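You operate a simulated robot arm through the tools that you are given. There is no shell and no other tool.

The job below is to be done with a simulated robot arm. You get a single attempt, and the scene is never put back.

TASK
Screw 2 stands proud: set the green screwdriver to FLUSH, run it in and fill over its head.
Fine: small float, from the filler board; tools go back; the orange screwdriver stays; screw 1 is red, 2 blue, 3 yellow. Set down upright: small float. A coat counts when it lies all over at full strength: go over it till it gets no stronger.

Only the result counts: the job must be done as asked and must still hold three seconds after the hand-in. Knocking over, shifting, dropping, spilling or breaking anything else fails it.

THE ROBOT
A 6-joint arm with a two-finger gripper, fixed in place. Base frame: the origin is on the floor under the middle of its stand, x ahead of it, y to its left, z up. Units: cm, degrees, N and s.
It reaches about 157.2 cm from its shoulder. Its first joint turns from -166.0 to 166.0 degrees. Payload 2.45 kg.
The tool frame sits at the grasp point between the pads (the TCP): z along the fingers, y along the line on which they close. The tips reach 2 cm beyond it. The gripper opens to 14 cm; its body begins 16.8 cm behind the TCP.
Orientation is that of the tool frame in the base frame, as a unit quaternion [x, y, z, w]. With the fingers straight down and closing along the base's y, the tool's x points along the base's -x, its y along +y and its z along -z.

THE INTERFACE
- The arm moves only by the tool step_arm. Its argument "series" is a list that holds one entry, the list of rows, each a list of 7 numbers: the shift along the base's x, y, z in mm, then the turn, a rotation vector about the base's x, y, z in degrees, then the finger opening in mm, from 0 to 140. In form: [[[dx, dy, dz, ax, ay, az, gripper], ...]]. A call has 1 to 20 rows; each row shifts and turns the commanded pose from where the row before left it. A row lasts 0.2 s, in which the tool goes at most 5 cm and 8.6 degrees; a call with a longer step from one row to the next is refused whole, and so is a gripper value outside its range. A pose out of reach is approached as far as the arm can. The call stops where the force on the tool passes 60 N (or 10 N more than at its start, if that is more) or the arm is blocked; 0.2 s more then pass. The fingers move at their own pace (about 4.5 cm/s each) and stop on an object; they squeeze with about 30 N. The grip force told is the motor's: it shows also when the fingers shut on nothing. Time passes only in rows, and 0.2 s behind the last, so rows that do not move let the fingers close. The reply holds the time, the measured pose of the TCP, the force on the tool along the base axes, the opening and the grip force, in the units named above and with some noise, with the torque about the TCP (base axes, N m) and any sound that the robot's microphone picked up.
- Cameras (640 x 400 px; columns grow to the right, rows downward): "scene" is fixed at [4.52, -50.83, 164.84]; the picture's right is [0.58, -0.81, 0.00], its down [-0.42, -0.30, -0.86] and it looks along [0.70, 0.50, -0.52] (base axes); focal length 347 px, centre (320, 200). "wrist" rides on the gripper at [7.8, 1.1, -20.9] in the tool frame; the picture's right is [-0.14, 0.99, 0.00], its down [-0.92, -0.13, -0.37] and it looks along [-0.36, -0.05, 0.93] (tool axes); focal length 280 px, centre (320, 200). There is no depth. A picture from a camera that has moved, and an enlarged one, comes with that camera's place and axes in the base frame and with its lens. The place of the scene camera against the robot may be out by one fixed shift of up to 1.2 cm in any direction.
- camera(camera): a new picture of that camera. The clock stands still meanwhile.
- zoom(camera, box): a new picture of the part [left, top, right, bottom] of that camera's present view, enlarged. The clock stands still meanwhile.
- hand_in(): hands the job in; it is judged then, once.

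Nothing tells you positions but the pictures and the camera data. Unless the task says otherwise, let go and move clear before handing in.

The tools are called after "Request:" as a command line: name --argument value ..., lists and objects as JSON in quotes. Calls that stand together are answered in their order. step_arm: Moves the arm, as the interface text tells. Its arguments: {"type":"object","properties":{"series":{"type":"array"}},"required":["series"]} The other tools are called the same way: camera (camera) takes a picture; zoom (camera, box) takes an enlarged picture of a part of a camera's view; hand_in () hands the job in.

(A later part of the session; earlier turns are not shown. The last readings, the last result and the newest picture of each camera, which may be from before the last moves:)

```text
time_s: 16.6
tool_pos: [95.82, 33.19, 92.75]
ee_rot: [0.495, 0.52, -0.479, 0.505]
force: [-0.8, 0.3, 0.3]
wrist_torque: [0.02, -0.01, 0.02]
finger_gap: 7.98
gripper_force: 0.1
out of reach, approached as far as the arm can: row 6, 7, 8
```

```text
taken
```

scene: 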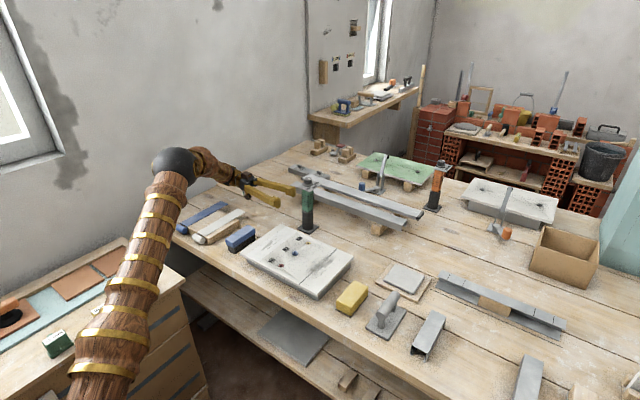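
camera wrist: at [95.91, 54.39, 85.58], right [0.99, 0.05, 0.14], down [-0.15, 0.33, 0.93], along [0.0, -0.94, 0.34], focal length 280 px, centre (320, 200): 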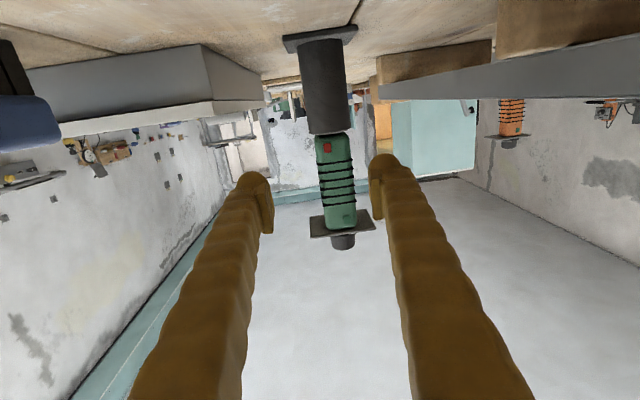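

This pose put the camera under the gripper and hit the reach limit, so +y is the wrong side. I'll reverse out, go over the top to the −y side, and approach from there with the camera on top.

Request:
step_arm --series '[[[0, 0, 12, 7.5, 0, 0, 80], [0, 0, 12, 7.5, 0, 0, 80], [0, 0, 12, 7.5, 0, 0, 80], [0, -10, 12, 7.5, 0, 0, 80], [0, -10, 12, 7.5, 0, 0, 80], [0, -10, 12, 7.5, 0, 0, 80], [0, -10, 12, 7.5, 0, 0, 80], [0, -10, 10, 7.5, 0, 0, 80], [0, 0, 20, 7.5, 0, 0, 80], [0, 0, 25, 7.5, 0, 0, 80], [0, 0, 25, 7.5, 0, 0, 80], [0, 0, 25, 7.5, 0, 0, 80], [0, 0, 0, 0, 0, 0, 80]]]'

Request:
camera --camera "scene"

Request:
camera --camera "wrist"

```text
time_s: 19.4
tool_pos: [96.04, 28.4, 111.69]
ee_rot: [0.708, 0.706, 0.029, 0.006]
force: [-0.3, -0.6, 0.7]
wrist_torque: [0.0, -0.03, 0.02]
finger_gap: 7.98
gripper_force: 0.1
```

```text
taken
```

scene: 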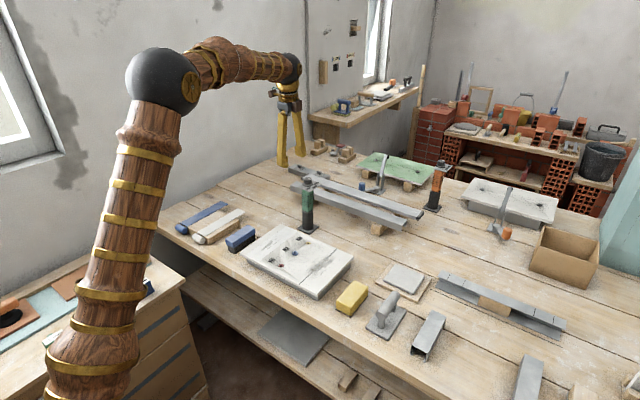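

```text
taken
camera wrist: at [95.99, 35.51, 132.81], right [0.99, -0.14, 0.05], down [-0.15, -0.93, 0.33], along [0.0, -0.33, -0.94], focal length 280 px, centre (320, 200)
```

wrist: 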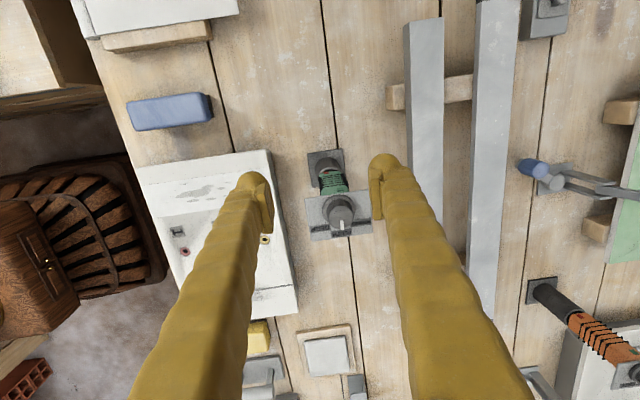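

The commanded pose was reset to the pose actually reached, so I'm now at (96, 28, 112) with a slight tilt. I'll level the tool, cross to the −y side above everything, then tilt so the fingers point +y at z ≈ 95.

Request:
step_arm --series '[[[3, -20, 10, -1.86, 2.84, 0, 80], [3, -40, 0, 0, 0, 0, 80], [3, -40, 0, 0, 0, 0, 80], [3, -40, 0, 0, 0, 0, 80], [3.5, -40, 0, 0, 0, 0, 80], [4, -40, 0, 0, 0, 0, 80], [0, -20, 0, 0, 0, 0, 80], [0, 0, 0, 7.5, 0, 0, 80], [0, 0, 0, 7.5, 0, 0, 80], [0, 0, 0, 7.5, 0, 0, 80], [0, 0, 0, 7.5, 0, 0, 80], [0, 0, 0, 7.5, 0, 0, 80], [0, 0, 0, 7.5, 0, 0, 80], [0, 0, 0, 0, 0, 0, 80]]]'

Request:
camera --camera "scene"

Request:
camera --camera "wrist"

```text
time_s: 22.4
tool_pos: [97.91, 4.19, 112.68]
ee_rot: [0.654, 0.653, 0.271, -0.269]
force: [-0.1, 0.0, 0.5]
wrist_torque: [-0.02, -0.01, 0.0]
finger_gap: 7.99
gripper_force: 0.1
```

```text
taken
```

scene: 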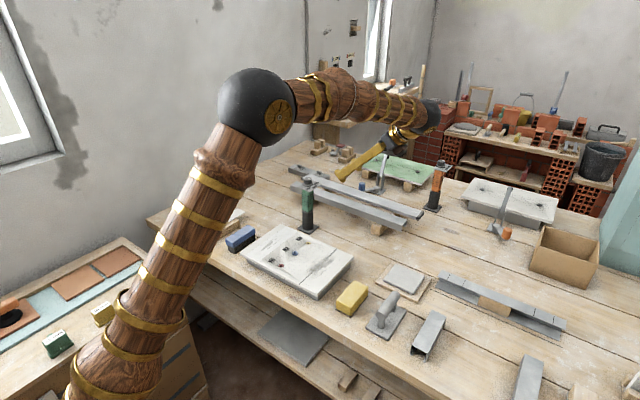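

```text
taken
camera wrist: at [98.95, -5.05, 132.98], right [0.99, -0.1, -0.1], down [-0.13, -0.91, -0.39], along [-0.05, 0.4, -0.92], focal length 280 px, centre (320, 200)
```

wrist: 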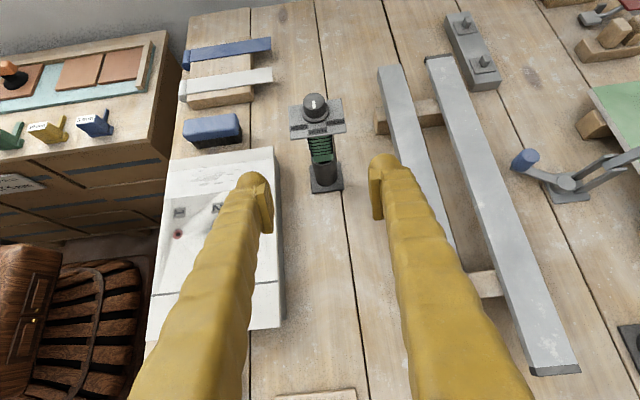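

The tool now points toward +y with the camera above. I'll finish tilting to horizontal while going down to grip height.

Request:
step_arm --series '[[[0, 0, -20, 7.5, 0, 0, 80], [0, 0, -30, 7.5, 0, 0, 80], [0, 0, -30, 7.5, 0, 0, 80], [0, 0, -30, 7.5, 0, 0, 80], [0, 0, -30, 7.5, 0, 0, 80], [0, 0, -30, 7.5, 0, 0, 80], [0, 0, 0, 0, 0, 0, 80]]]'

Request:
camera --camera "scene"

Request:
camera --camera "wrist"

```text
time_s: 24.0
tool_pos: [97.74, 4.22, 95.8]
ee_rot: [0.501, 0.499, 0.501, -0.499]
force: [0.4, -0.1, -0.1]
wrist_torque: [-0.02, -0.02, 0.02]
finger_gap: 8.01
gripper_force: 0.0
```

```text
taken
```

scene: 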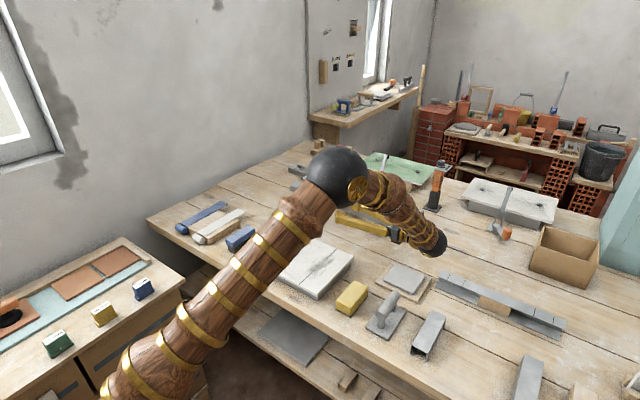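

```text
taken
camera wrist: at [98.82, -16.6, 103.52], right [0.99, 0.0, -0.14], down [-0.13, -0.37, -0.92], along [-0.05, 0.93, -0.36], focal length 280 px, centre (320, 200)
```

wrist: 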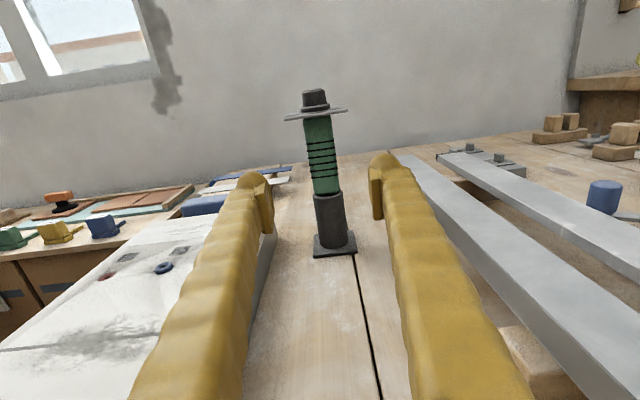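

Request:
zoom --camera "wrist" --box '[270, 80, 370, 270]'

Request:
zoom --camera "wrist" --box '[280, 85, 360, 135]'

Request:
zoom --camera "wrist" --box '[60, 215, 230, 330]'

```text
2.11 times, centred on (320, 175) of wrist
camera zoom: at [98.82, -16.6, 103.52], right [0.99, 0.0, -0.14], down [-0.13, -0.37, -0.92], along [-0.05, 0.93, -0.36], focal length 590 px, centre (320, 253)
```

zoom: 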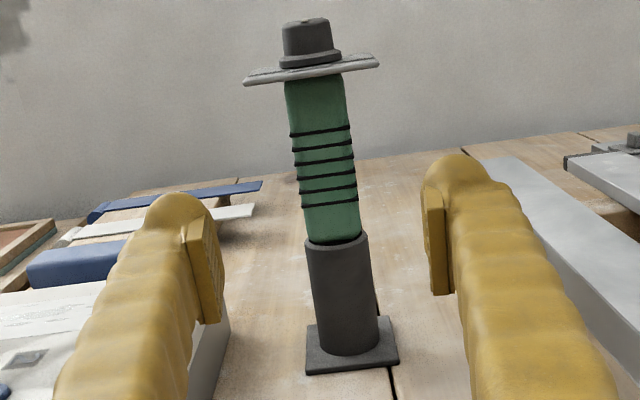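

```text
8.00 times, centred on (320, 110) of wrist
camera zoom: at [98.82, -16.6, 103.52], right [0.99, 0.0, -0.14], down [-0.13, -0.37, -0.92], along [-0.05, 0.93, -0.36], focal length 2243 px, centre (320, 920)
```

zoom: 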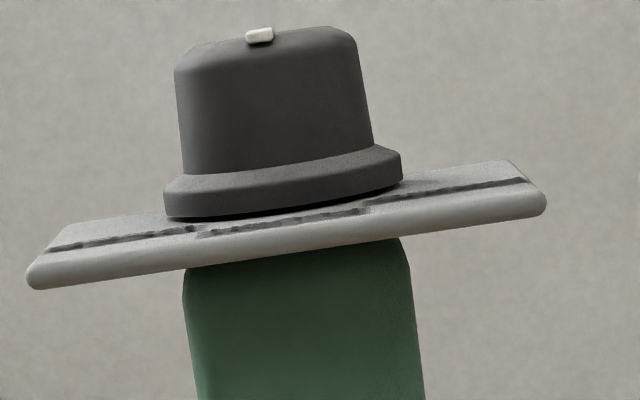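

```text
3.48 times, centred on (145, 272) of wrist
camera zoom: at [98.82, -16.6, 103.52], right [0.99, 0.0, -0.14], down [-0.13, -0.37, -0.92], along [-0.05, 0.93, -0.36], focal length 975 px, centre (929, -52)
```

zoom: 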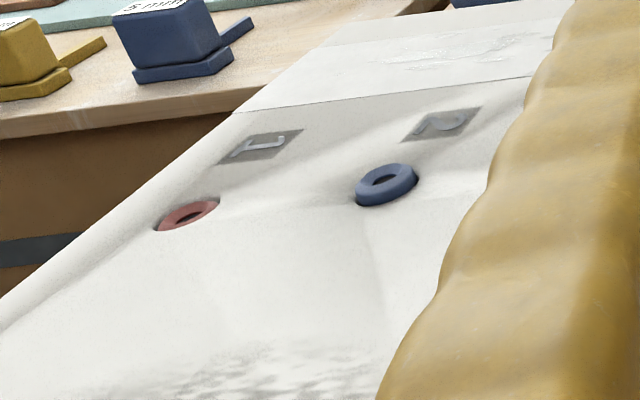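

The handle axis is at x ≈ 98.0, with the rib centre at z ≈ 94.8. I'll shift slightly and advance so the handle sits between the pads.

Request:
step_arm --series '[[[2.5, 0, -9, 0, 0, 0, 80], [0, 30, 0, 0, 0, 0, 80], [0, 30, 0, 0, 0, 0, 80], [0, 30, 0, 0, 0, 0, 80], [0, 30, 0, 0, 0, 0, 80], [0, 20, 0, 0, 0, 0, 80], [0, 0, 0, 0, 0, 0, 80]]]'

Request:
camera --camera "wrist"

```text
time_s: 25.6
tool_pos: [98.19, 18.44, 94.9]
ee_rot: [0.501, 0.5, 0.5, -0.499]
force: [0.1, -0.8, -0.3]
wrist_torque: [0.01, -0.04, 0.01]
finger_gap: 8.0
gripper_force: 0.0
```

```text
taken
camera wrist: at [99.21, -2.52, 102.65], right [0.99, 0.0, -0.14], down [-0.13, -0.37, -0.92], along [-0.05, 0.93, -0.37], focal length 280 px, centre (320, 200)
```

wrist: 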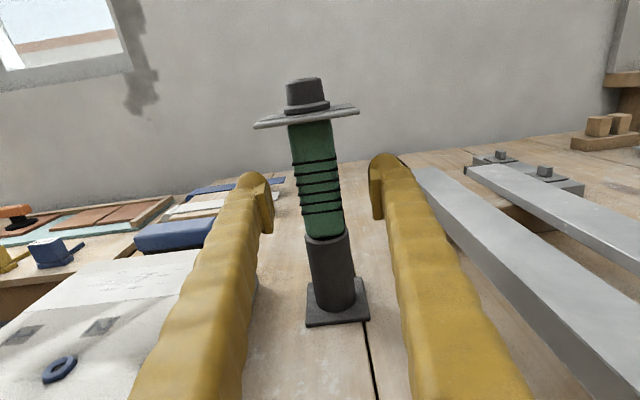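

Request:
step_arm --series '[[[-1, 21, 0, 0, 0, 0, 80], [0, 21, 0, 0, 0, 0, 80], [0, 0, 0, 0, 0, 0, 80]]]'

Request:
camera --camera "wrist"

Request:
zoom --camera "scene" --box '[270, 150, 430, 270]'

```text
time_s: 26.4
tool_pos: [98.09, 22.67, 94.95]
ee_rot: [0.501, 0.5, 0.499, -0.5]
force: [0.1, -0.1, -0.5]
wrist_torque: [0.0, -0.02, 0.04]
finger_gap: 7.99
gripper_force: 0.1
```

```text
taken
camera wrist: at [99.07, 1.79, 102.74], right [0.99, 0.0, -0.14], down [-0.13, -0.37, -0.92], along [-0.05, 0.93, -0.37], focal length 280 px, centre (320, 200)
```

wrist: 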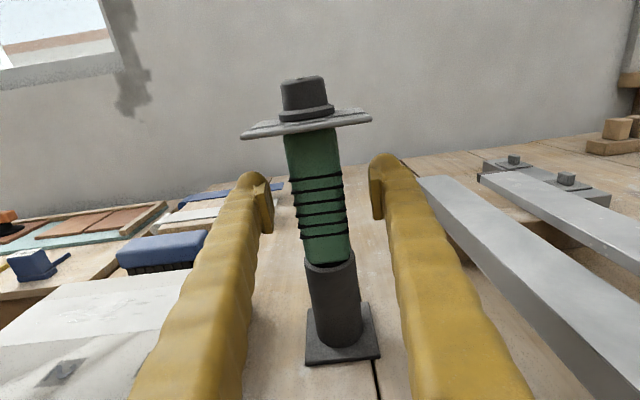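

```text
3.33 times, centred on (350, 210) of scene
camera zoom: at [4.52, -50.83, 164.84], right [0.58, -0.81, 0.0], down [-0.42, -0.3, -0.86], along [0.7, 0.5, -0.52], focal length 1155 px, centre (220, 167)
```

zoom: 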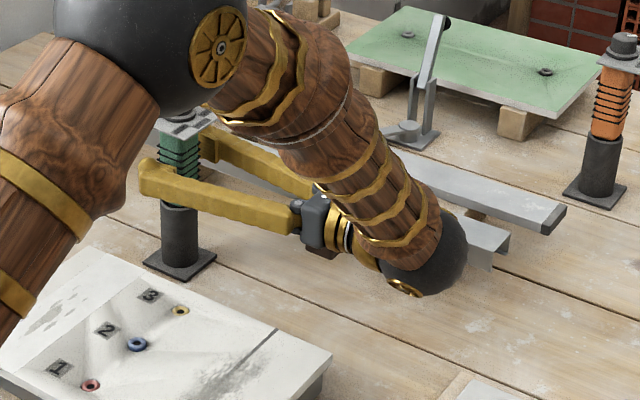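

The handle sits between the pads. I'll close on it.

Request:
step_arm --series '[[[0, 0, 0, 0, 0, 0, 60], [0, 0, 0, 0, 0, 0, 45], [0, 0, 0, 0, 0, 0, 35], [0, 0, 0, 0, 0, 0, 25], [0, 0, 0, 0, 0, 0, 20]]]'

Request:
camera --camera "wrist"

Request:
zoom --camera "scene" --box '[270, 150, 430, 270]'

```text
time_s: 27.6
tool_pos: [98.04, 22.63, 94.94]
ee_rot: [0.501, 0.5, 0.499, -0.5]
force: [1.1, 0.5, 1.3]
wrist_torque: [0.0, -0.03, -0.01]
finger_gap: 3.71
gripper_force: 29.7
```

```text
taken
camera wrist: at [99.07, 1.79, 102.75], right [0.99, 0.0, -0.14], down [-0.13, -0.37, -0.92], along [-0.05, 0.93, -0.37], focal length 280 px, centre (320, 200)
```

wrist: 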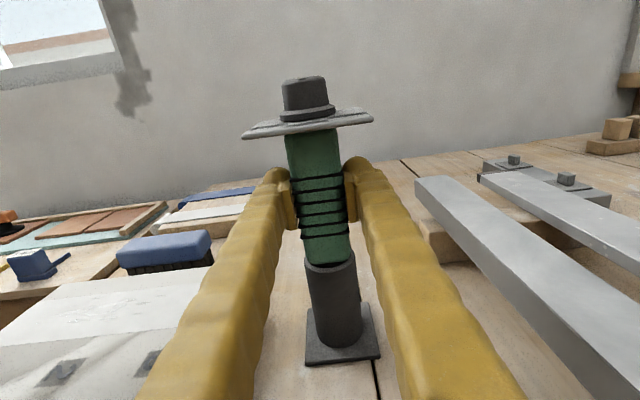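

```text
3.33 times, centred on (350, 210) of scene
camera zoom: at [4.52, -50.83, 164.84], right [0.58, -0.81, 0.0], down [-0.42, -0.3, -0.86], along [0.7, 0.5, -0.52], focal length 1155 px, centre (220, 167)
```

zoom: 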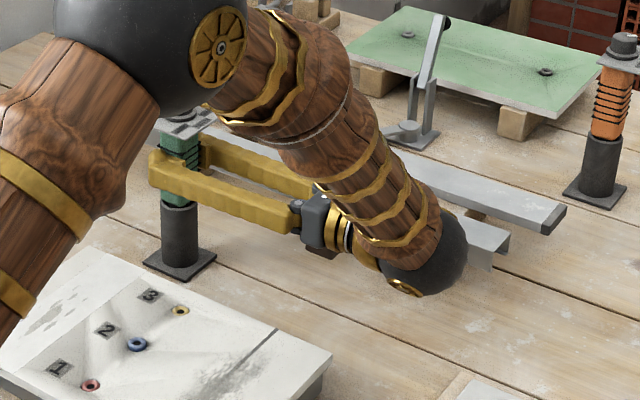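

Gripped at 3.71 cm. I'll lift straight up slowly and watch whether the stand stays put.

Request:
step_arm --series '[[[0, 0, 5, 0, 0, 0, 20], [0, 0, 8, 0, 0, 0, 20], [0, 0, 8, 0, 0, 0, 20], [0, 0, 9, 0, 0, 0, 20], [0, 0, 0, 0, 0, 0, 20]]]'

Request:
camera --camera "wrist"

Request:
zoom --camera "scene" --box '[270, 150, 430, 270]'

```text
time_s: 28.8
tool_pos: [97.89, 22.57, 97.92]
ee_rot: [0.501, 0.5, 0.499, -0.5]
force: [0.5, 0.9, -2.9]
wrist_torque: [0.0, -0.02, 0.01]
finger_gap: 3.72
gripper_force: 29.9
```

```text
taken
camera wrist: at [99.05, 1.62, 105.65], right [0.99, 0.0, -0.14], down [-0.13, -0.37, -0.92], along [-0.05, 0.93, -0.37], focal length 280 px, centre (320, 200)
```

wrist: 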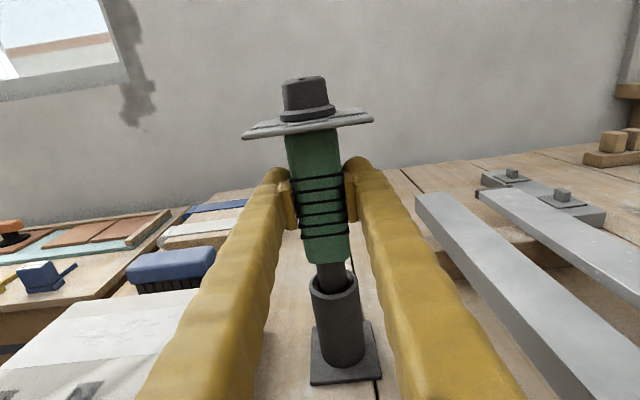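

```text
3.33 times, centred on (350, 210) of scene
camera zoom: at [4.52, -50.83, 164.84], right [0.58, -0.81, 0.0], down [-0.42, -0.3, -0.86], along [0.7, 0.5, -0.52], focal length 1155 px, centre (220, 167)
```

zoom: 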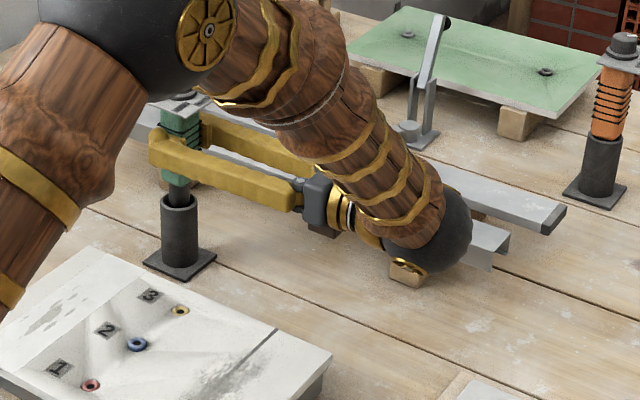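

It lifts cleanly and weighs about 3 N. I'll keep lifting until the bit clears the tube.

Request:
step_arm --series '[[[0, 0, 15, 0, 0, 0, 20], [0, 0, 15, 0, 0, 0, 20], [0, 0, 20, 0, 0, 0, 20], [0, 0, 20, 0, 0, 0, 20], [0, 0, 20, 0, 0, 0, 20], [0, 0, 0, 0, 0, 0, 20]]]'

Request:
camera --camera "wrist"

Request:
zoom --camera "scene" --box '[270, 130, 430, 250]'

```text
time_s: 30.2
tool_pos: [97.83, 22.26, 106.84]
ee_rot: [0.5, 0.5, 0.5, -0.5]
force: [-0.2, -0.9, -2.3]
wrist_torque: [-0.02, 0.01, 0.0]
finger_gap: 3.71
gripper_force: 30.3
```

```text
taken
camera wrist: at [98.95, 1.48, 114.61], right [0.99, 0.0, -0.14], down [-0.13, -0.37, -0.92], along [-0.05, 0.93, -0.37], focal length 280 px, centre (320, 200)
```

wrist: 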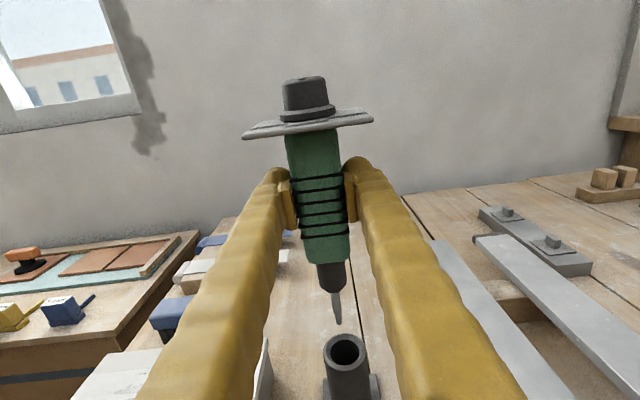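

```text
3.33 times, centred on (350, 190) of scene
camera zoom: at [4.52, -50.83, 164.84], right [0.58, -0.81, 0.0], down [-0.42, -0.3, -0.86], along [0.7, 0.5, -0.52], focal length 1155 px, centre (220, 233)
```

zoom: 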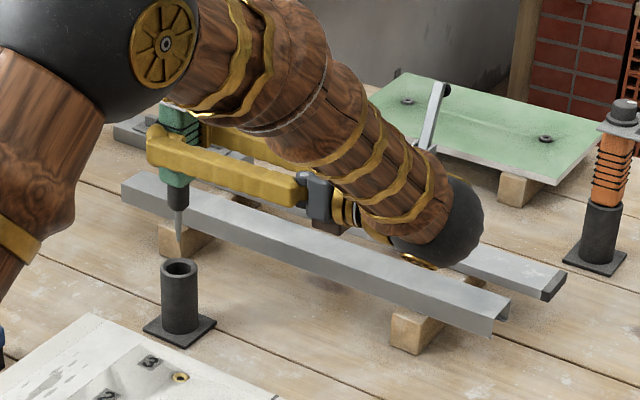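

The bit is out of the tube. I'll zoom to find the bit tip relative to the TCP and get a careful fix on screw 2.

Request:
zoom --camera "wrist" --box '[300, 250, 380, 340]'

Request:
zoom --camera "scene" --box '[240, 215, 360, 300]'

Request:
zoom --camera "scene" --box '[275, 230, 315, 260]'

```text
4.44 times, centred on (340, 295) of wrist
camera zoom: at [98.95, 1.48, 114.61], right [0.99, 0.0, -0.14], down [-0.13, -0.37, -0.92], along [-0.05, 0.93, -0.37], focal length 1246 px, centre (231, -222)
```

zoom: 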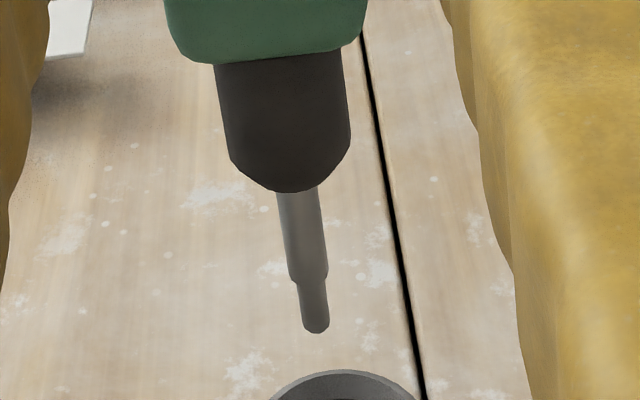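

```text
4.71 times, centred on (300, 258) of scene
camera zoom: at [4.52, -50.83, 164.84], right [0.58, -0.81, 0.0], down [-0.42, -0.3, -0.86], along [0.7, 0.5, -0.52], focal length 1631 px, centre (414, -71)
```

zoom: 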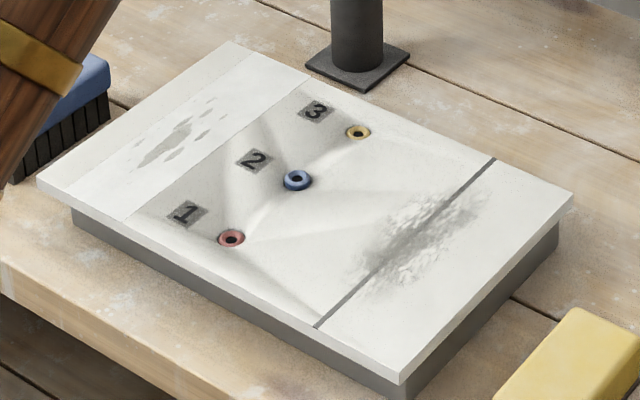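

```text
13.33 times, centred on (295, 245) of scene
camera zoom: at [4.52, -50.83, 164.84], right [0.58, -0.81, 0.0], down [-0.42, -0.3, -0.86], along [0.7, 0.5, -0.52], focal length 4621 px, centre (653, -400)
```

zoom: 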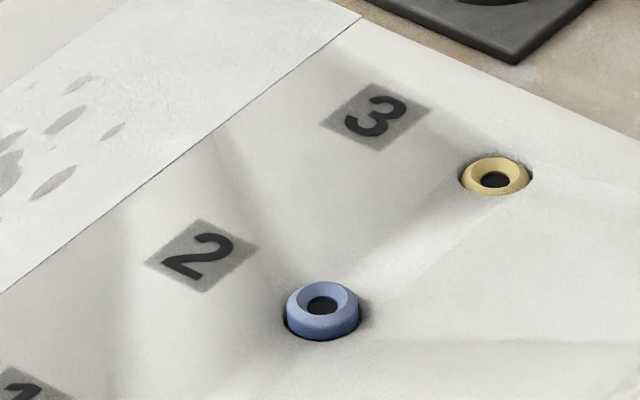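

The bit tip is about 13.4 cm below the TCP. I place screw 2's head at about (76.7, 12.5, 85.6), and I'll move over it at the present height.

Request:
step_arm --series '[[[-30, -14, 0, 0, 0, 0, 20], [-30, -14, 0, 0, 0, 0, 20], [-30, -14, 0, 0, 0, 0, 20], [-30, -14, 0, 0, 0, 0, 20], [-30, -14, 0, 0, 0, 0, 20], [-30, -14, 0, 0, 0, 0, 20], [-30, -14, 0, 0, 0, 0, 20], [0, 0, 0, 0, 0, 0, 20]]]'

Request:
camera --camera "wrist"

Request:
camera --camera "scene"

```text
time_s: 32.0
tool_pos: [76.91, 12.6, 106.91]
ee_rot: [0.5, 0.5, 0.5, -0.5]
force: [0.3, 0.0, -3.3]
wrist_torque: [0.01, -0.04, -0.01]
finger_gap: 3.71
gripper_force: 29.9
```

```text
taken
camera wrist: at [77.93, -8.24, 114.71], right [0.99, 0.0, -0.14], down [-0.13, -0.37, -0.92], along [-0.05, 0.93, -0.37], focal length 280 px, centre (320, 200)
```

wrist: 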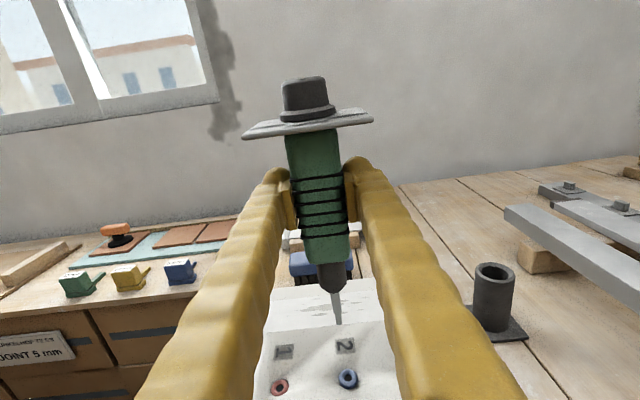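

```text
taken
```

scene: 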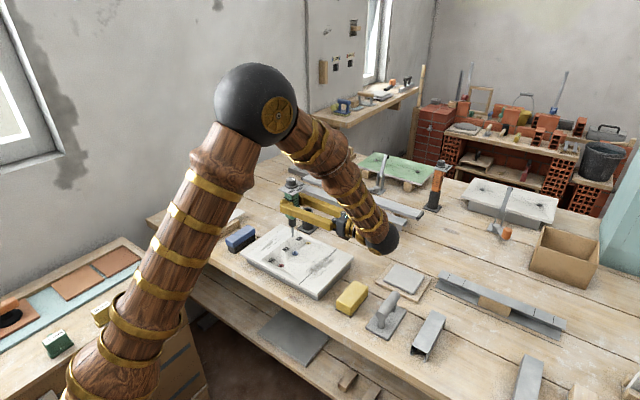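

Request:
step_arm --series '[[[0, 0, -20, 0, 0, 0, 20], [0, 0, -20, 0, 0, 0, 20], [0, 0, -10, 0, 0, 0, 20], [0, 0, 0, 0, 0, 0, 20]]]'

Request:
zoom --camera "wrist" --box '[270, 270, 410, 390]'

Request:
zoom --camera "scene" --box '[270, 220, 330, 260]'

```text
time_s: 33.0
tool_pos: [76.93, 12.76, 101.83]
ee_rot: [0.501, 0.499, 0.501, -0.499]
force: [-0.8, -0.7, -3.0]
wrist_torque: [0.0, -0.01, 0.0]
finger_gap: 3.67
gripper_force: 30.4
```

```text
3.33 times, centred on (340, 330) of wrist
camera zoom: at [78.0, -8.2, 109.55], right [0.99, 0.0, -0.14], down [-0.13, -0.37, -0.92], along [-0.05, 0.93, -0.37], focal length 935 px, centre (253, -233)
```

zoom: 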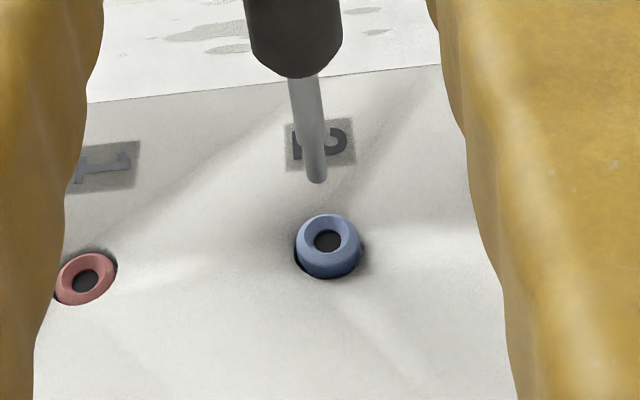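

```text
10.00 times, centred on (300, 240) of scene
camera zoom: at [4.52, -50.83, 164.84], right [0.58, -0.81, 0.0], down [-0.42, -0.3, -0.86], along [0.7, 0.5, -0.52], focal length 3466 px, centre (520, -200)
```

zoom: 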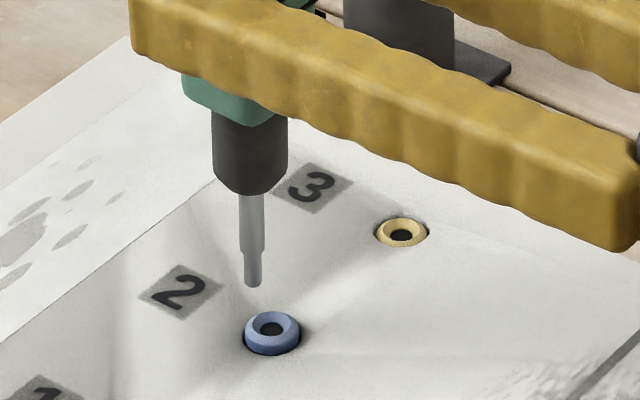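

Combining both views, the tip must go about 7.5 mm toward −y with almost no change in x, and it is about 1.6 cm above the screw. I'll correct, lower 8 mm and check again.

Request:
step_arm --series '[[[0.3, -7.5, 0, 0, 0, 0, 20], [0, 0, -8, 0, 0, 0, 20], [0, 0, 0, 0, 0, 0, 20]]]'

Request:
zoom --camera "wrist" --box '[310, 290, 370, 350]'

Request:
zoom --camera "scene" --box '[280, 235, 310, 260]'

```text
time_s: 33.8
tool_pos: [76.93, 11.96, 100.99]
ee_rot: [0.501, 0.5, 0.499, -0.5]
force: [0.3, -0.1, -3.2]
wrist_torque: [0.03, -0.02, 0.01]
finger_gap: 3.71
gripper_force: 29.9
```

```text
6.67 times, centred on (340, 320) of wrist
camera zoom: at [78.06, -9.0, 108.75], right [0.99, 0.0, -0.14], down [-0.13, -0.37, -0.92], along [-0.05, 0.93, -0.37], focal length 1869 px, centre (187, -600)
```

zoom: 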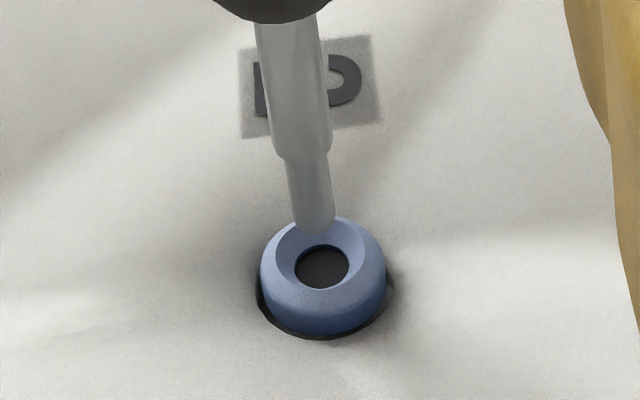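

```text
16.00 times, centred on (295, 248) of scene
camera zoom: at [4.52, -50.83, 164.84], right [0.58, -0.81, 0.0], down [-0.42, -0.3, -0.86], along [0.7, 0.5, -0.52], focal length 5546 px, centre (720, -560)
```

zoom: 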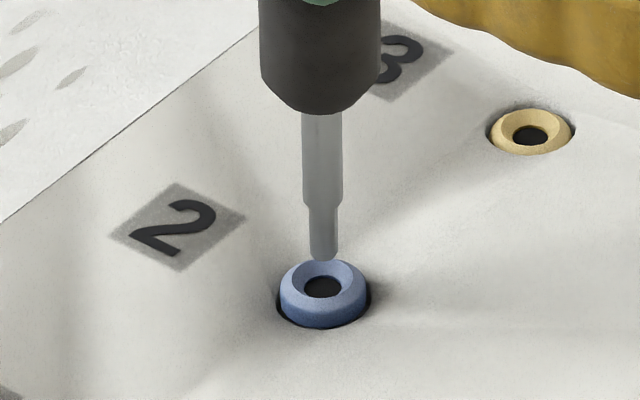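

The tip is aligned within about half a millimetre. I'll lower gently in small steps and watch the force.

Request:
step_arm --series '[[[0.3, 0.2, -3, 0, 0, 0, 20], [0, 0, -2, 0, 0, 0, 20], [0, 0, -2, 0, 0, 0, 20], [0, 0, -1, 0, 0, 0, 20], [0, 0, 0, 0, 0, 0, 20]]]'

Request:
zoom --camera "wrist" --box '[310, 290, 370, 350]'

Request:
zoom --camera "scene" --box '[280, 235, 310, 260]'

```text
time_s: 35.0
tool_pos: [77.09, 11.86, 100.17]
ee_rot: [0.501, 0.5, 0.499, -0.5]
force: [0.6, -1.0, -2.7]
wrist_torque: [0.0, 0.03, 0.01]
finger_gap: 3.69
gripper_force: 30.7
```

```text
6.67 times, centred on (340, 320) of wrist
camera zoom: at [78.15, -9.02, 107.99], right [0.99, 0.0, -0.14], down [-0.13, -0.37, -0.92], along [-0.05, 0.93, -0.37], focal length 1869 px, centre (187, -600)
```

zoom: 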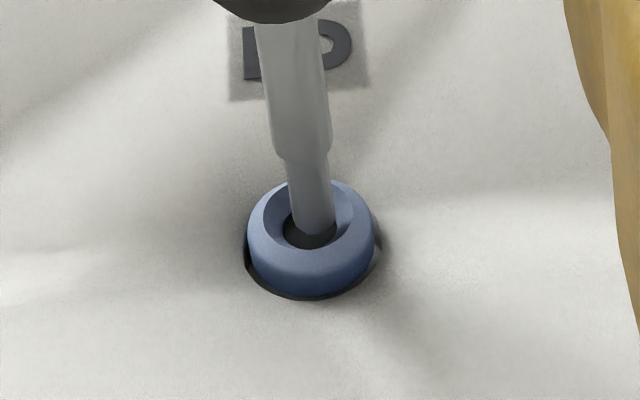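

```text
16.00 times, centred on (295, 248) of scene
camera zoom: at [4.52, -50.83, 164.84], right [0.58, -0.81, 0.0], down [-0.42, -0.3, -0.86], along [0.7, 0.5, -0.52], focal length 5546 px, centre (720, -560)
```

zoom: 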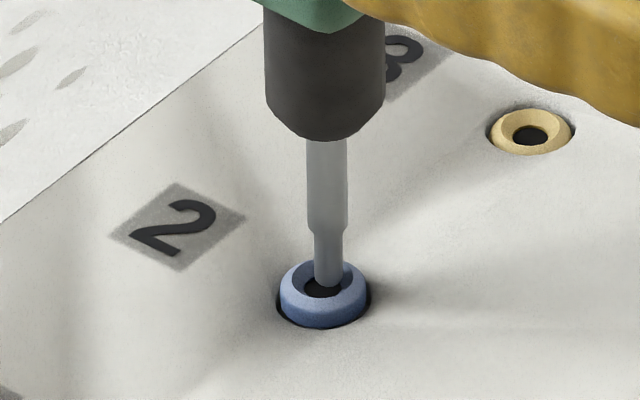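

Request:
step_arm --series '[[[-0.6, 0.8, -1, 0, 0, 0, 20], [0, 0, -2, 0, 0, 0, 20], [0, 0, -1, 0, 0, 0, 20], [0, 0, 0, 0, 0, 0, 20]]]'

Request:
zoom --camera "wrist" --box '[310, 290, 370, 350]'

Request:
zoom --camera "scene" --box '[280, 235, 310, 260]'

```text
time_s: 36.0
tool_pos: [77.1, 11.87, 99.72]
ee_rot: [0.5, 0.501, 0.499, -0.5]
force: [-0.4, -0.6, -2.4]
wrist_torque: [-0.04, -0.03, 0.0]
finger_gap: 3.68
gripper_force: 30.0
```

```text
6.67 times, centred on (340, 320) of wrist
camera zoom: at [78.12, -8.95, 107.58], right [0.99, 0.0, -0.14], down [-0.13, -0.37, -0.92], along [-0.05, 0.93, -0.37], focal length 1869 px, centre (187, -600)
```

zoom: 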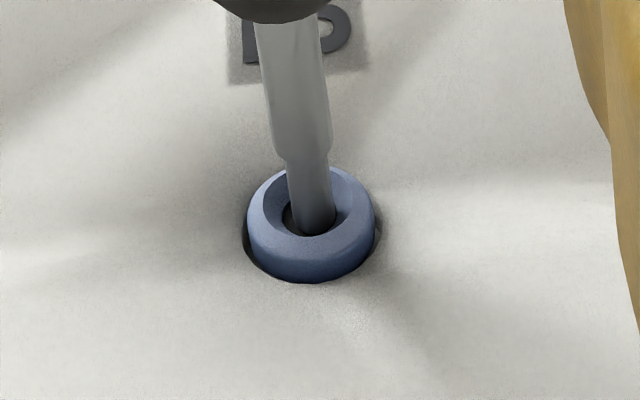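

```text
16.00 times, centred on (295, 248) of scene
camera zoom: at [4.52, -50.83, 164.84], right [0.58, -0.81, 0.0], down [-0.42, -0.3, -0.86], along [0.7, 0.5, -0.52], focal length 5546 px, centre (720, -560)
```

zoom: 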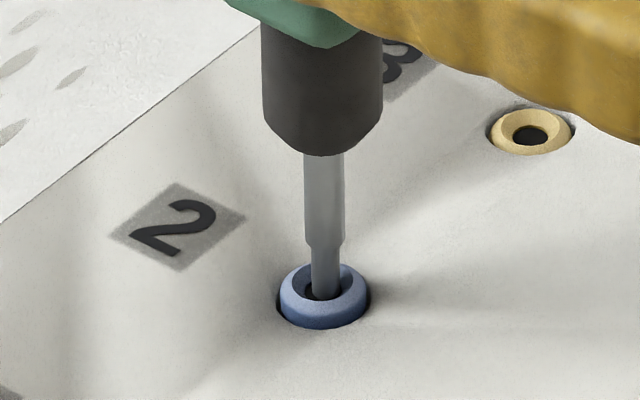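

Request:
step_arm --series '[[[-0.7, 0, -1, 0, 0, 0, 20], [0, 0, -1, 0, 0, 0, 20], [0, 0, -1, 0, 0, 0, 20], [0, 0, -1, 0, 0, 0, 20], [0, 0, 0, 0, 0, 0, 20]]]'

Request:
zoom --camera "wrist" --box '[310, 290, 370, 350]'

Request:
zoom --camera "scene" --box '[280, 235, 310, 260]'

```text
time_s: 37.2
tool_pos: [76.93, 11.86, 99.39]
ee_rot: [-0.5, -0.5, -0.5, 0.5]
force: [0.8, 0.8, 24.7]
wrist_torque: [0.25, -0.1, -0.03]
finger_gap: 3.68
gripper_force: 30.2
```

```text
6.67 times, centred on (340, 320) of wrist
camera zoom: at [78.03, -8.94, 107.22], right [0.99, 0.0, -0.14], down [-0.13, -0.37, -0.92], along [-0.05, 0.93, -0.37], focal length 1869 px, centre (187, -600)
```

zoom: 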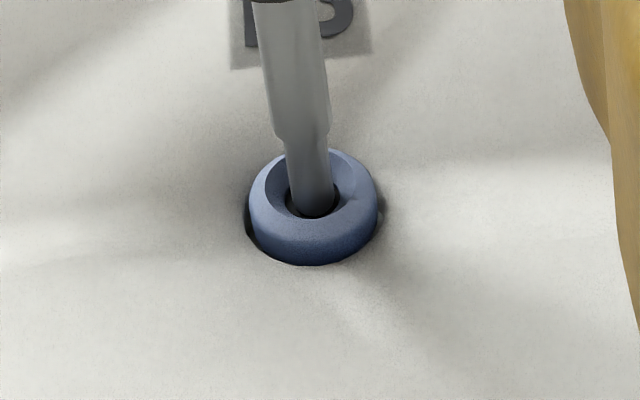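

```text
16.00 times, centred on (295, 248) of scene
camera zoom: at [4.52, -50.83, 164.84], right [0.58, -0.81, 0.0], down [-0.42, -0.3, -0.86], along [0.7, 0.5, -0.52], focal length 5546 px, centre (720, -560)
```

zoom: 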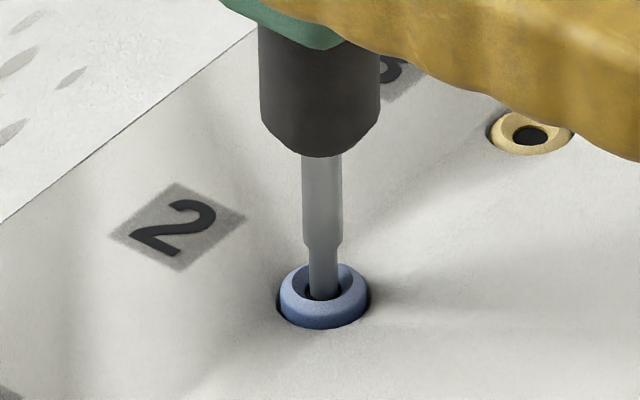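

The bit is seated in the screw's recess and pushing at about 25 N. I'll hold that push for a moment and see whether the driver runs.

Request:
step_arm --series '[[[0, 0, 0, 0, 0, 0, 10], [0, 0, 0, 0, 0, 0, 10], [0, 0, 0, 0, 0, 0, 10], [0, 0, 0, 0, 0, 0, 10], [0, 0, 0, 0, 0, 0, 10]]]'

Request:
zoom --camera "wrist" --box '[270, 60, 410, 360]'

Request:
zoom --camera "scene" --box '[280, 235, 310, 260]'

Request:
zoom --camera "scene" --box '[260, 160, 340, 260]'

```text
time_s: 38.4
tool_pos: [76.98, 12.1, 99.37]
ee_rot: [0.5, 0.5, 0.5, -0.5]
force: [1.4, 0.2, 22.4]
wrist_torque: [0.22, -0.1, -0.02]
finger_gap: 3.71
gripper_force: 30.3
```

```text
1.33 times, centred on (340, 210) of wrist
camera zoom: at [78.03, -8.94, 107.2], right [0.99, 0.0, -0.14], down [-0.13, -0.37, -0.92], along [-0.05, 0.93, -0.37], focal length 374 px, centre (293, 187)
```

zoom: 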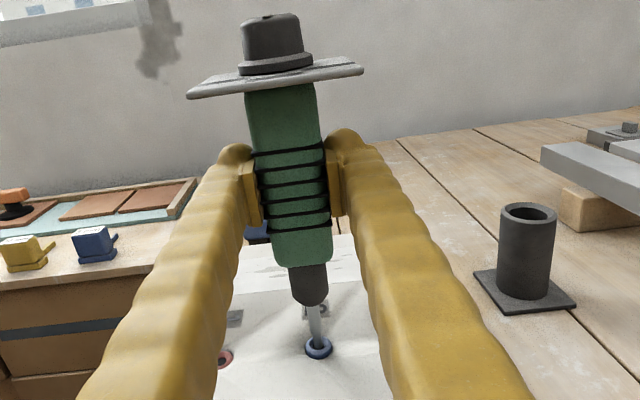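

```text
16.00 times, centred on (295, 248) of scene
camera zoom: at [4.52, -50.83, 164.84], right [0.58, -0.81, 0.0], down [-0.42, -0.3, -0.86], along [0.7, 0.5, -0.52], focal length 5546 px, centre (720, -560)
```

zoom: 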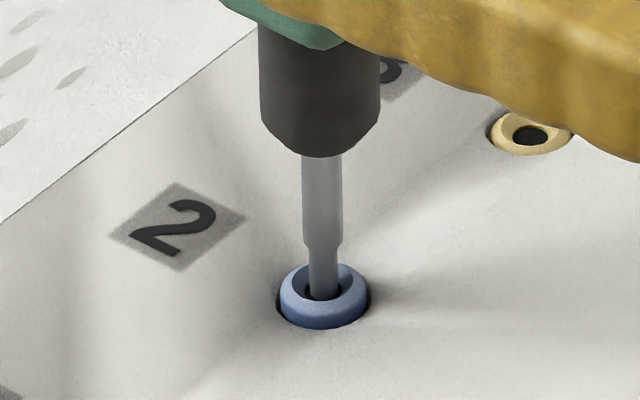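

```text
4.00 times, centred on (300, 210) of scene
camera zoom: at [4.52, -50.83, 164.84], right [0.58, -0.81, 0.0], down [-0.42, -0.3, -0.86], along [0.7, 0.5, -0.52], focal length 1386 px, centre (400, 160)
```

zoom: 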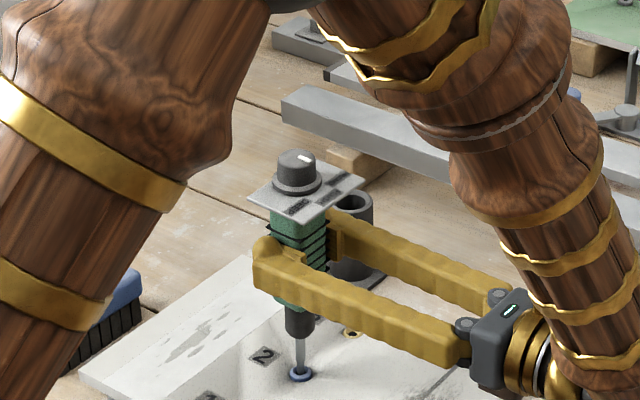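

Nothing ran at about 23 N. I'll push a little more to see whether the driver is push-to-start and how well the grip holds.

Request:
step_arm --series '[[[0, 0, -1, 0, 0, 0, 0], [0, 0, -1, 0, 0, 0, 0], [0, 0, 0, 0, 0, 0, 0], [0, 0, 0, 0, 0, 0, 0]]]'

Request:
zoom --camera "scene" --box '[280, 235, 310, 260]'

Request:
zoom --camera "wrist" --box '[290, 120, 390, 350]'

```text
time_s: 39.4
tool_pos: [76.92, 11.96, 99.13]
ee_rot: [0.5, 0.5, 0.501, -0.5]
force: [1.3, -0.9, 22.8]
wrist_torque: [0.04, -0.23, -0.01]
finger_gap: 3.68
gripper_force: 30.0
```

```text
16.00 times, centred on (295, 248) of scene
camera zoom: at [4.52, -50.83, 164.84], right [0.58, -0.81, 0.0], down [-0.42, -0.3, -0.86], along [0.7, 0.5, -0.52], focal length 5546 px, centre (720, -560)
```

zoom: 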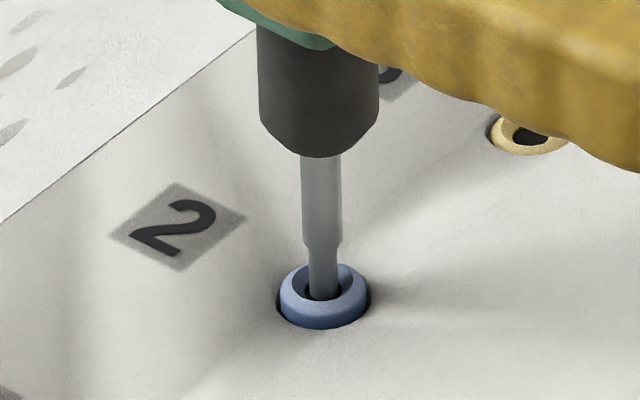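

```text
1.74 times, centred on (340, 235) of wrist
camera zoom: at [77.99, -8.9, 106.99], right [0.99, 0.0, -0.14], down [-0.13, -0.37, -0.92], along [-0.05, 0.93, -0.37], focal length 488 px, centre (285, 139)
```

zoom: 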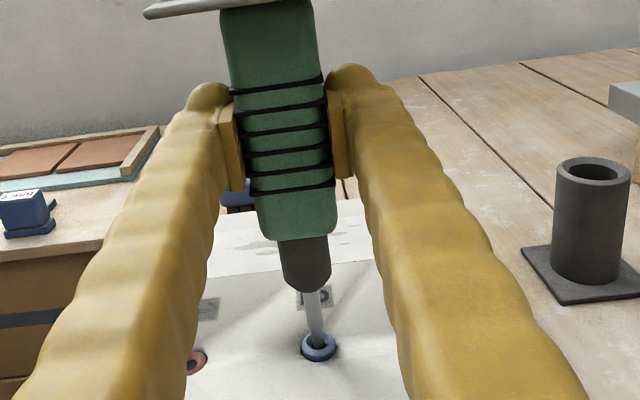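

The grip slips at about 26 N and nothing starts, so pushing alone isn't the trigger. The green square near the plate is probably the start button and the red one the stop. I'll take the driver back to its stand and start it there, beginning by lifting off and returning above the tube.

Request:
step_arm --series '[[[0, 0, 6, 0, 0, 0, 10], [0, 0, 20, 0, 0, 0, 10], [0, 0, 30, 0, 0, 0, 10], [0, 0, 20, 0, 0, 0, 10], [30, 15, 0, 0, 0, 0, 10], [30, 15, 0, 0, 0, 0, 10], [30, 15, 0, 0, 0, 0, 10], [30, 15, 0, 0, 0, 0, 10], [30, 15, 0, 0, 0, 0, 10], [30, 15, 0, 0, 0, 0, 10], [30.7, 14.5, 0, 0, 0, 0, 10], [0, 0, 0, 0, 0, 0, 10]]]'

Request:
camera --camera "wrist"

Request:
zoom --camera "wrist" --box '[300, 240, 390, 390]'

Request:
zoom --camera "scene" --box '[280, 150, 360, 250]'

```text
time_s: 42.0
tool_pos: [98.13, 22.29, 106.73]
ee_rot: [0.5, 0.5, 0.5, -0.5]
force: [-0.1, 0.8, -3.8]
wrist_torque: [0.01, -0.02, 0.02]
finger_gap: 3.7
gripper_force: 30.1
```

```text
taken
camera wrist: at [99.13, 1.51, 114.51], right [0.99, 0.0, -0.14], down [-0.13, -0.37, -0.92], along [-0.05, 0.93, -0.37], focal length 280 px, centre (320, 200)
```

wrist: 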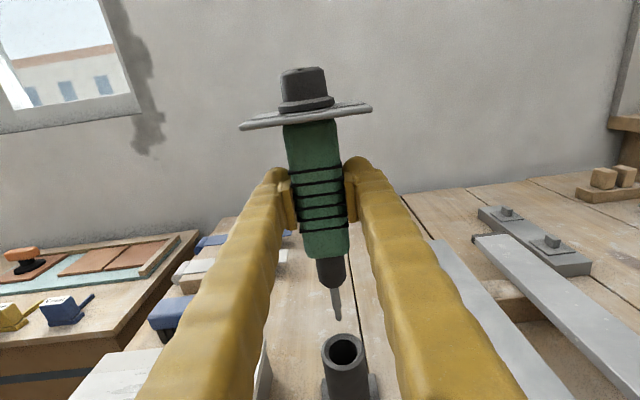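

```text
2.67 times, centred on (345, 315) of wrist
camera zoom: at [99.13, 1.51, 114.51], right [0.99, 0.0, -0.14], down [-0.13, -0.37, -0.92], along [-0.05, 0.93, -0.37], focal length 748 px, centre (253, -107)
```

zoom: 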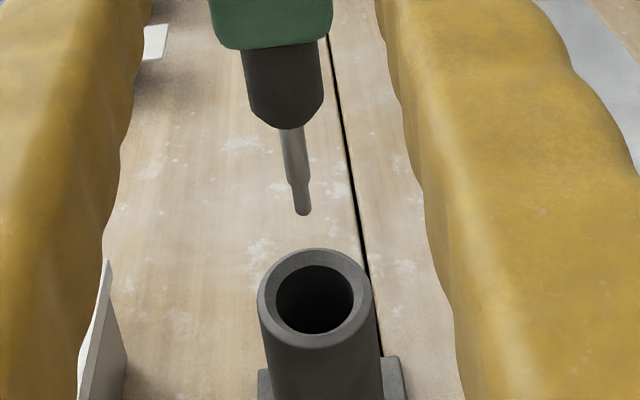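

```text
4.00 times, centred on (320, 200) of scene
camera zoom: at [4.52, -50.83, 164.84], right [0.58, -0.81, 0.0], down [-0.42, -0.3, -0.86], along [0.7, 0.5, -0.52], focal length 1386 px, centre (320, 200)
```

zoom: 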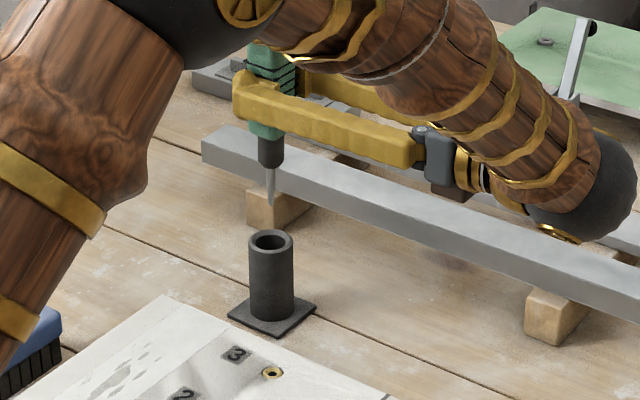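

Request:
step_arm --series '[[[0, 0, -15, 0, 0, 0, 10], [0, 0, -15, 0, 0, 0, 10], [0, 0, -15, 0, 0, 0, 10], [0, 0, -15, 0, 0, 0, 10], [0, 0, -15, 0, 0, 0, 10], [0, 0, 0, 0, 0, 0, 10]]]'

Request:
camera --camera "wrist"

Request:
zoom --camera "scene" --box '[280, 150, 360, 250]'

```text
time_s: 43.4
tool_pos: [98.14, 22.34, 99.31]
ee_rot: [0.501, 0.5, 0.499, -0.5]
force: [-0.7, 0.1, -3.6]
wrist_torque: [0.01, 0.0, 0.0]
finger_gap: 3.7
gripper_force: 30.0
```

```text
taken
camera wrist: at [99.15, 1.54, 107.09], right [0.99, 0.0, -0.14], down [-0.13, -0.37, -0.92], along [-0.05, 0.93, -0.37], focal length 280 px, centre (320, 200)
```

wrist: 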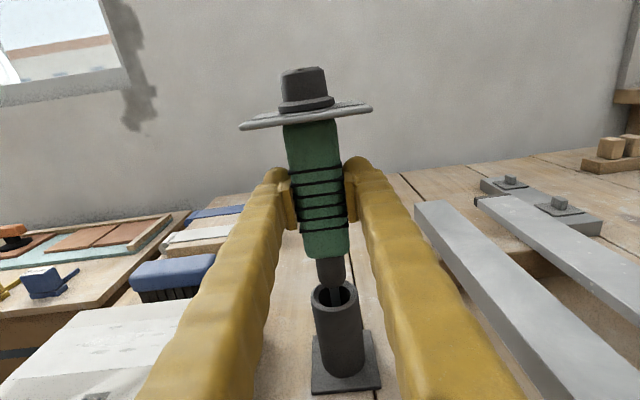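

```text
4.00 times, centred on (320, 200) of scene
camera zoom: at [4.52, -50.83, 164.84], right [0.58, -0.81, 0.0], down [-0.42, -0.3, -0.86], along [0.7, 0.5, -0.52], focal length 1386 px, centre (320, 200)
```

zoom: 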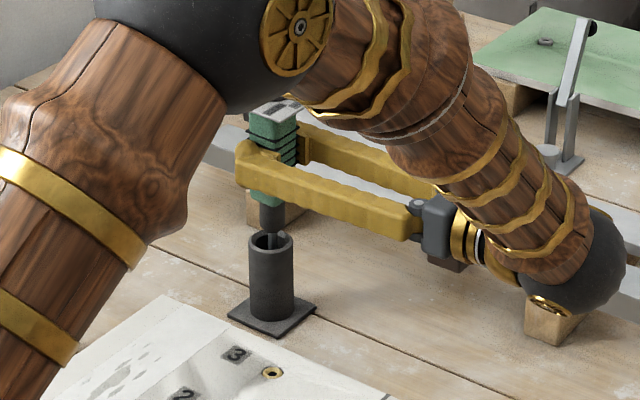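

The collar is centred on the tube, so I'll continue down gently until it seats.

Request:
step_arm --series '[[[0, 0, -12, 0, 0, 0, 10], [0, 0, -12, 0, 0, 0, 10], [0, 0, -10, 0, 0, 0, 10], [0, 0, -6, 0, 0, 0, 10], [0, 0, -4, 0, 0, 0, 10], [0, 0, -2, 0, 0, 0, 10], [0, 0, 0, 0, 0, 0, 10]]]'

Request:
camera --camera "wrist"

```text
time_s: 45.0
tool_pos: [98.02, 22.4, 94.82]
ee_rot: [0.501, 0.5, 0.5, -0.499]
force: [1.6, -1.5, 0.3]
wrist_torque: [-0.1, -0.08, -0.01]
finger_gap: 3.69
gripper_force: 30.3
```

```text
taken
camera wrist: at [99.04, 1.53, 102.55], right [0.99, 0.0, -0.14], down [-0.13, -0.37, -0.92], along [-0.05, 0.93, -0.37], focal length 280 px, centre (320, 200)
```

wrist: 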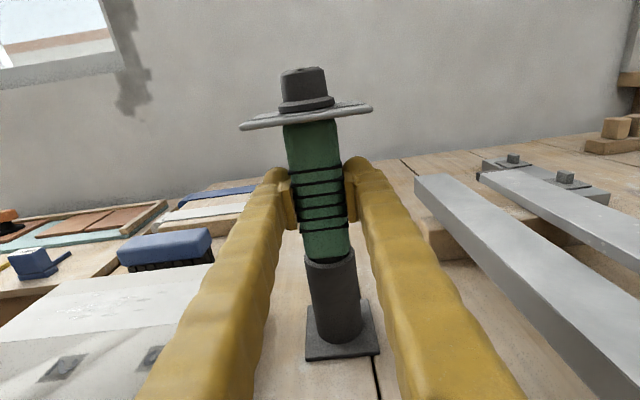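

Request:
step_arm --series '[[[0, 0, -1.5, 0, 0, 0, 10], [0, 0, -1.5, 0, 0, 0, 10], [0, 0, -1, 0, 0, 0, 10], [0, 0, 0, 0, 0, 0, 10]]]'

Request:
zoom --camera "wrist" --box '[270, 150, 390, 370]'

```text
time_s: 46.0
tool_pos: [98.04, 22.4, 94.41]
ee_rot: [-0.5, -0.5, -0.5, 0.501]
force: [-2.1, -5.6, 7.6]
wrist_torque: [-0.42, 0.11, 0.03]
finger_gap: 3.69
gripper_force: 30.2
```

```text
1.82 times, centred on (330, 260) of wrist
camera zoom: at [99.08, 1.58, 102.19], right [0.99, 0.0, -0.14], down [-0.13, -0.37, -0.92], along [-0.05, 0.93, -0.37], focal length 510 px, centre (302, 91)
```

zoom: 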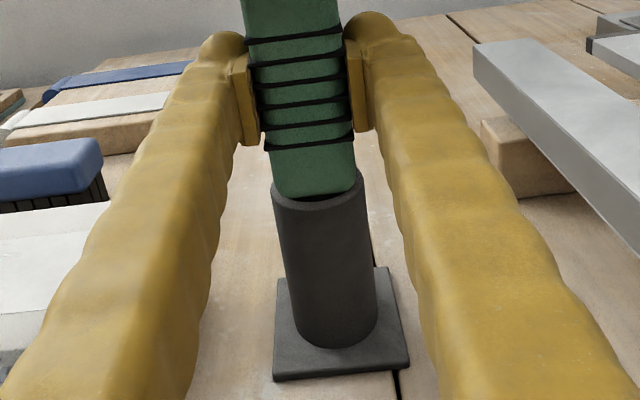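

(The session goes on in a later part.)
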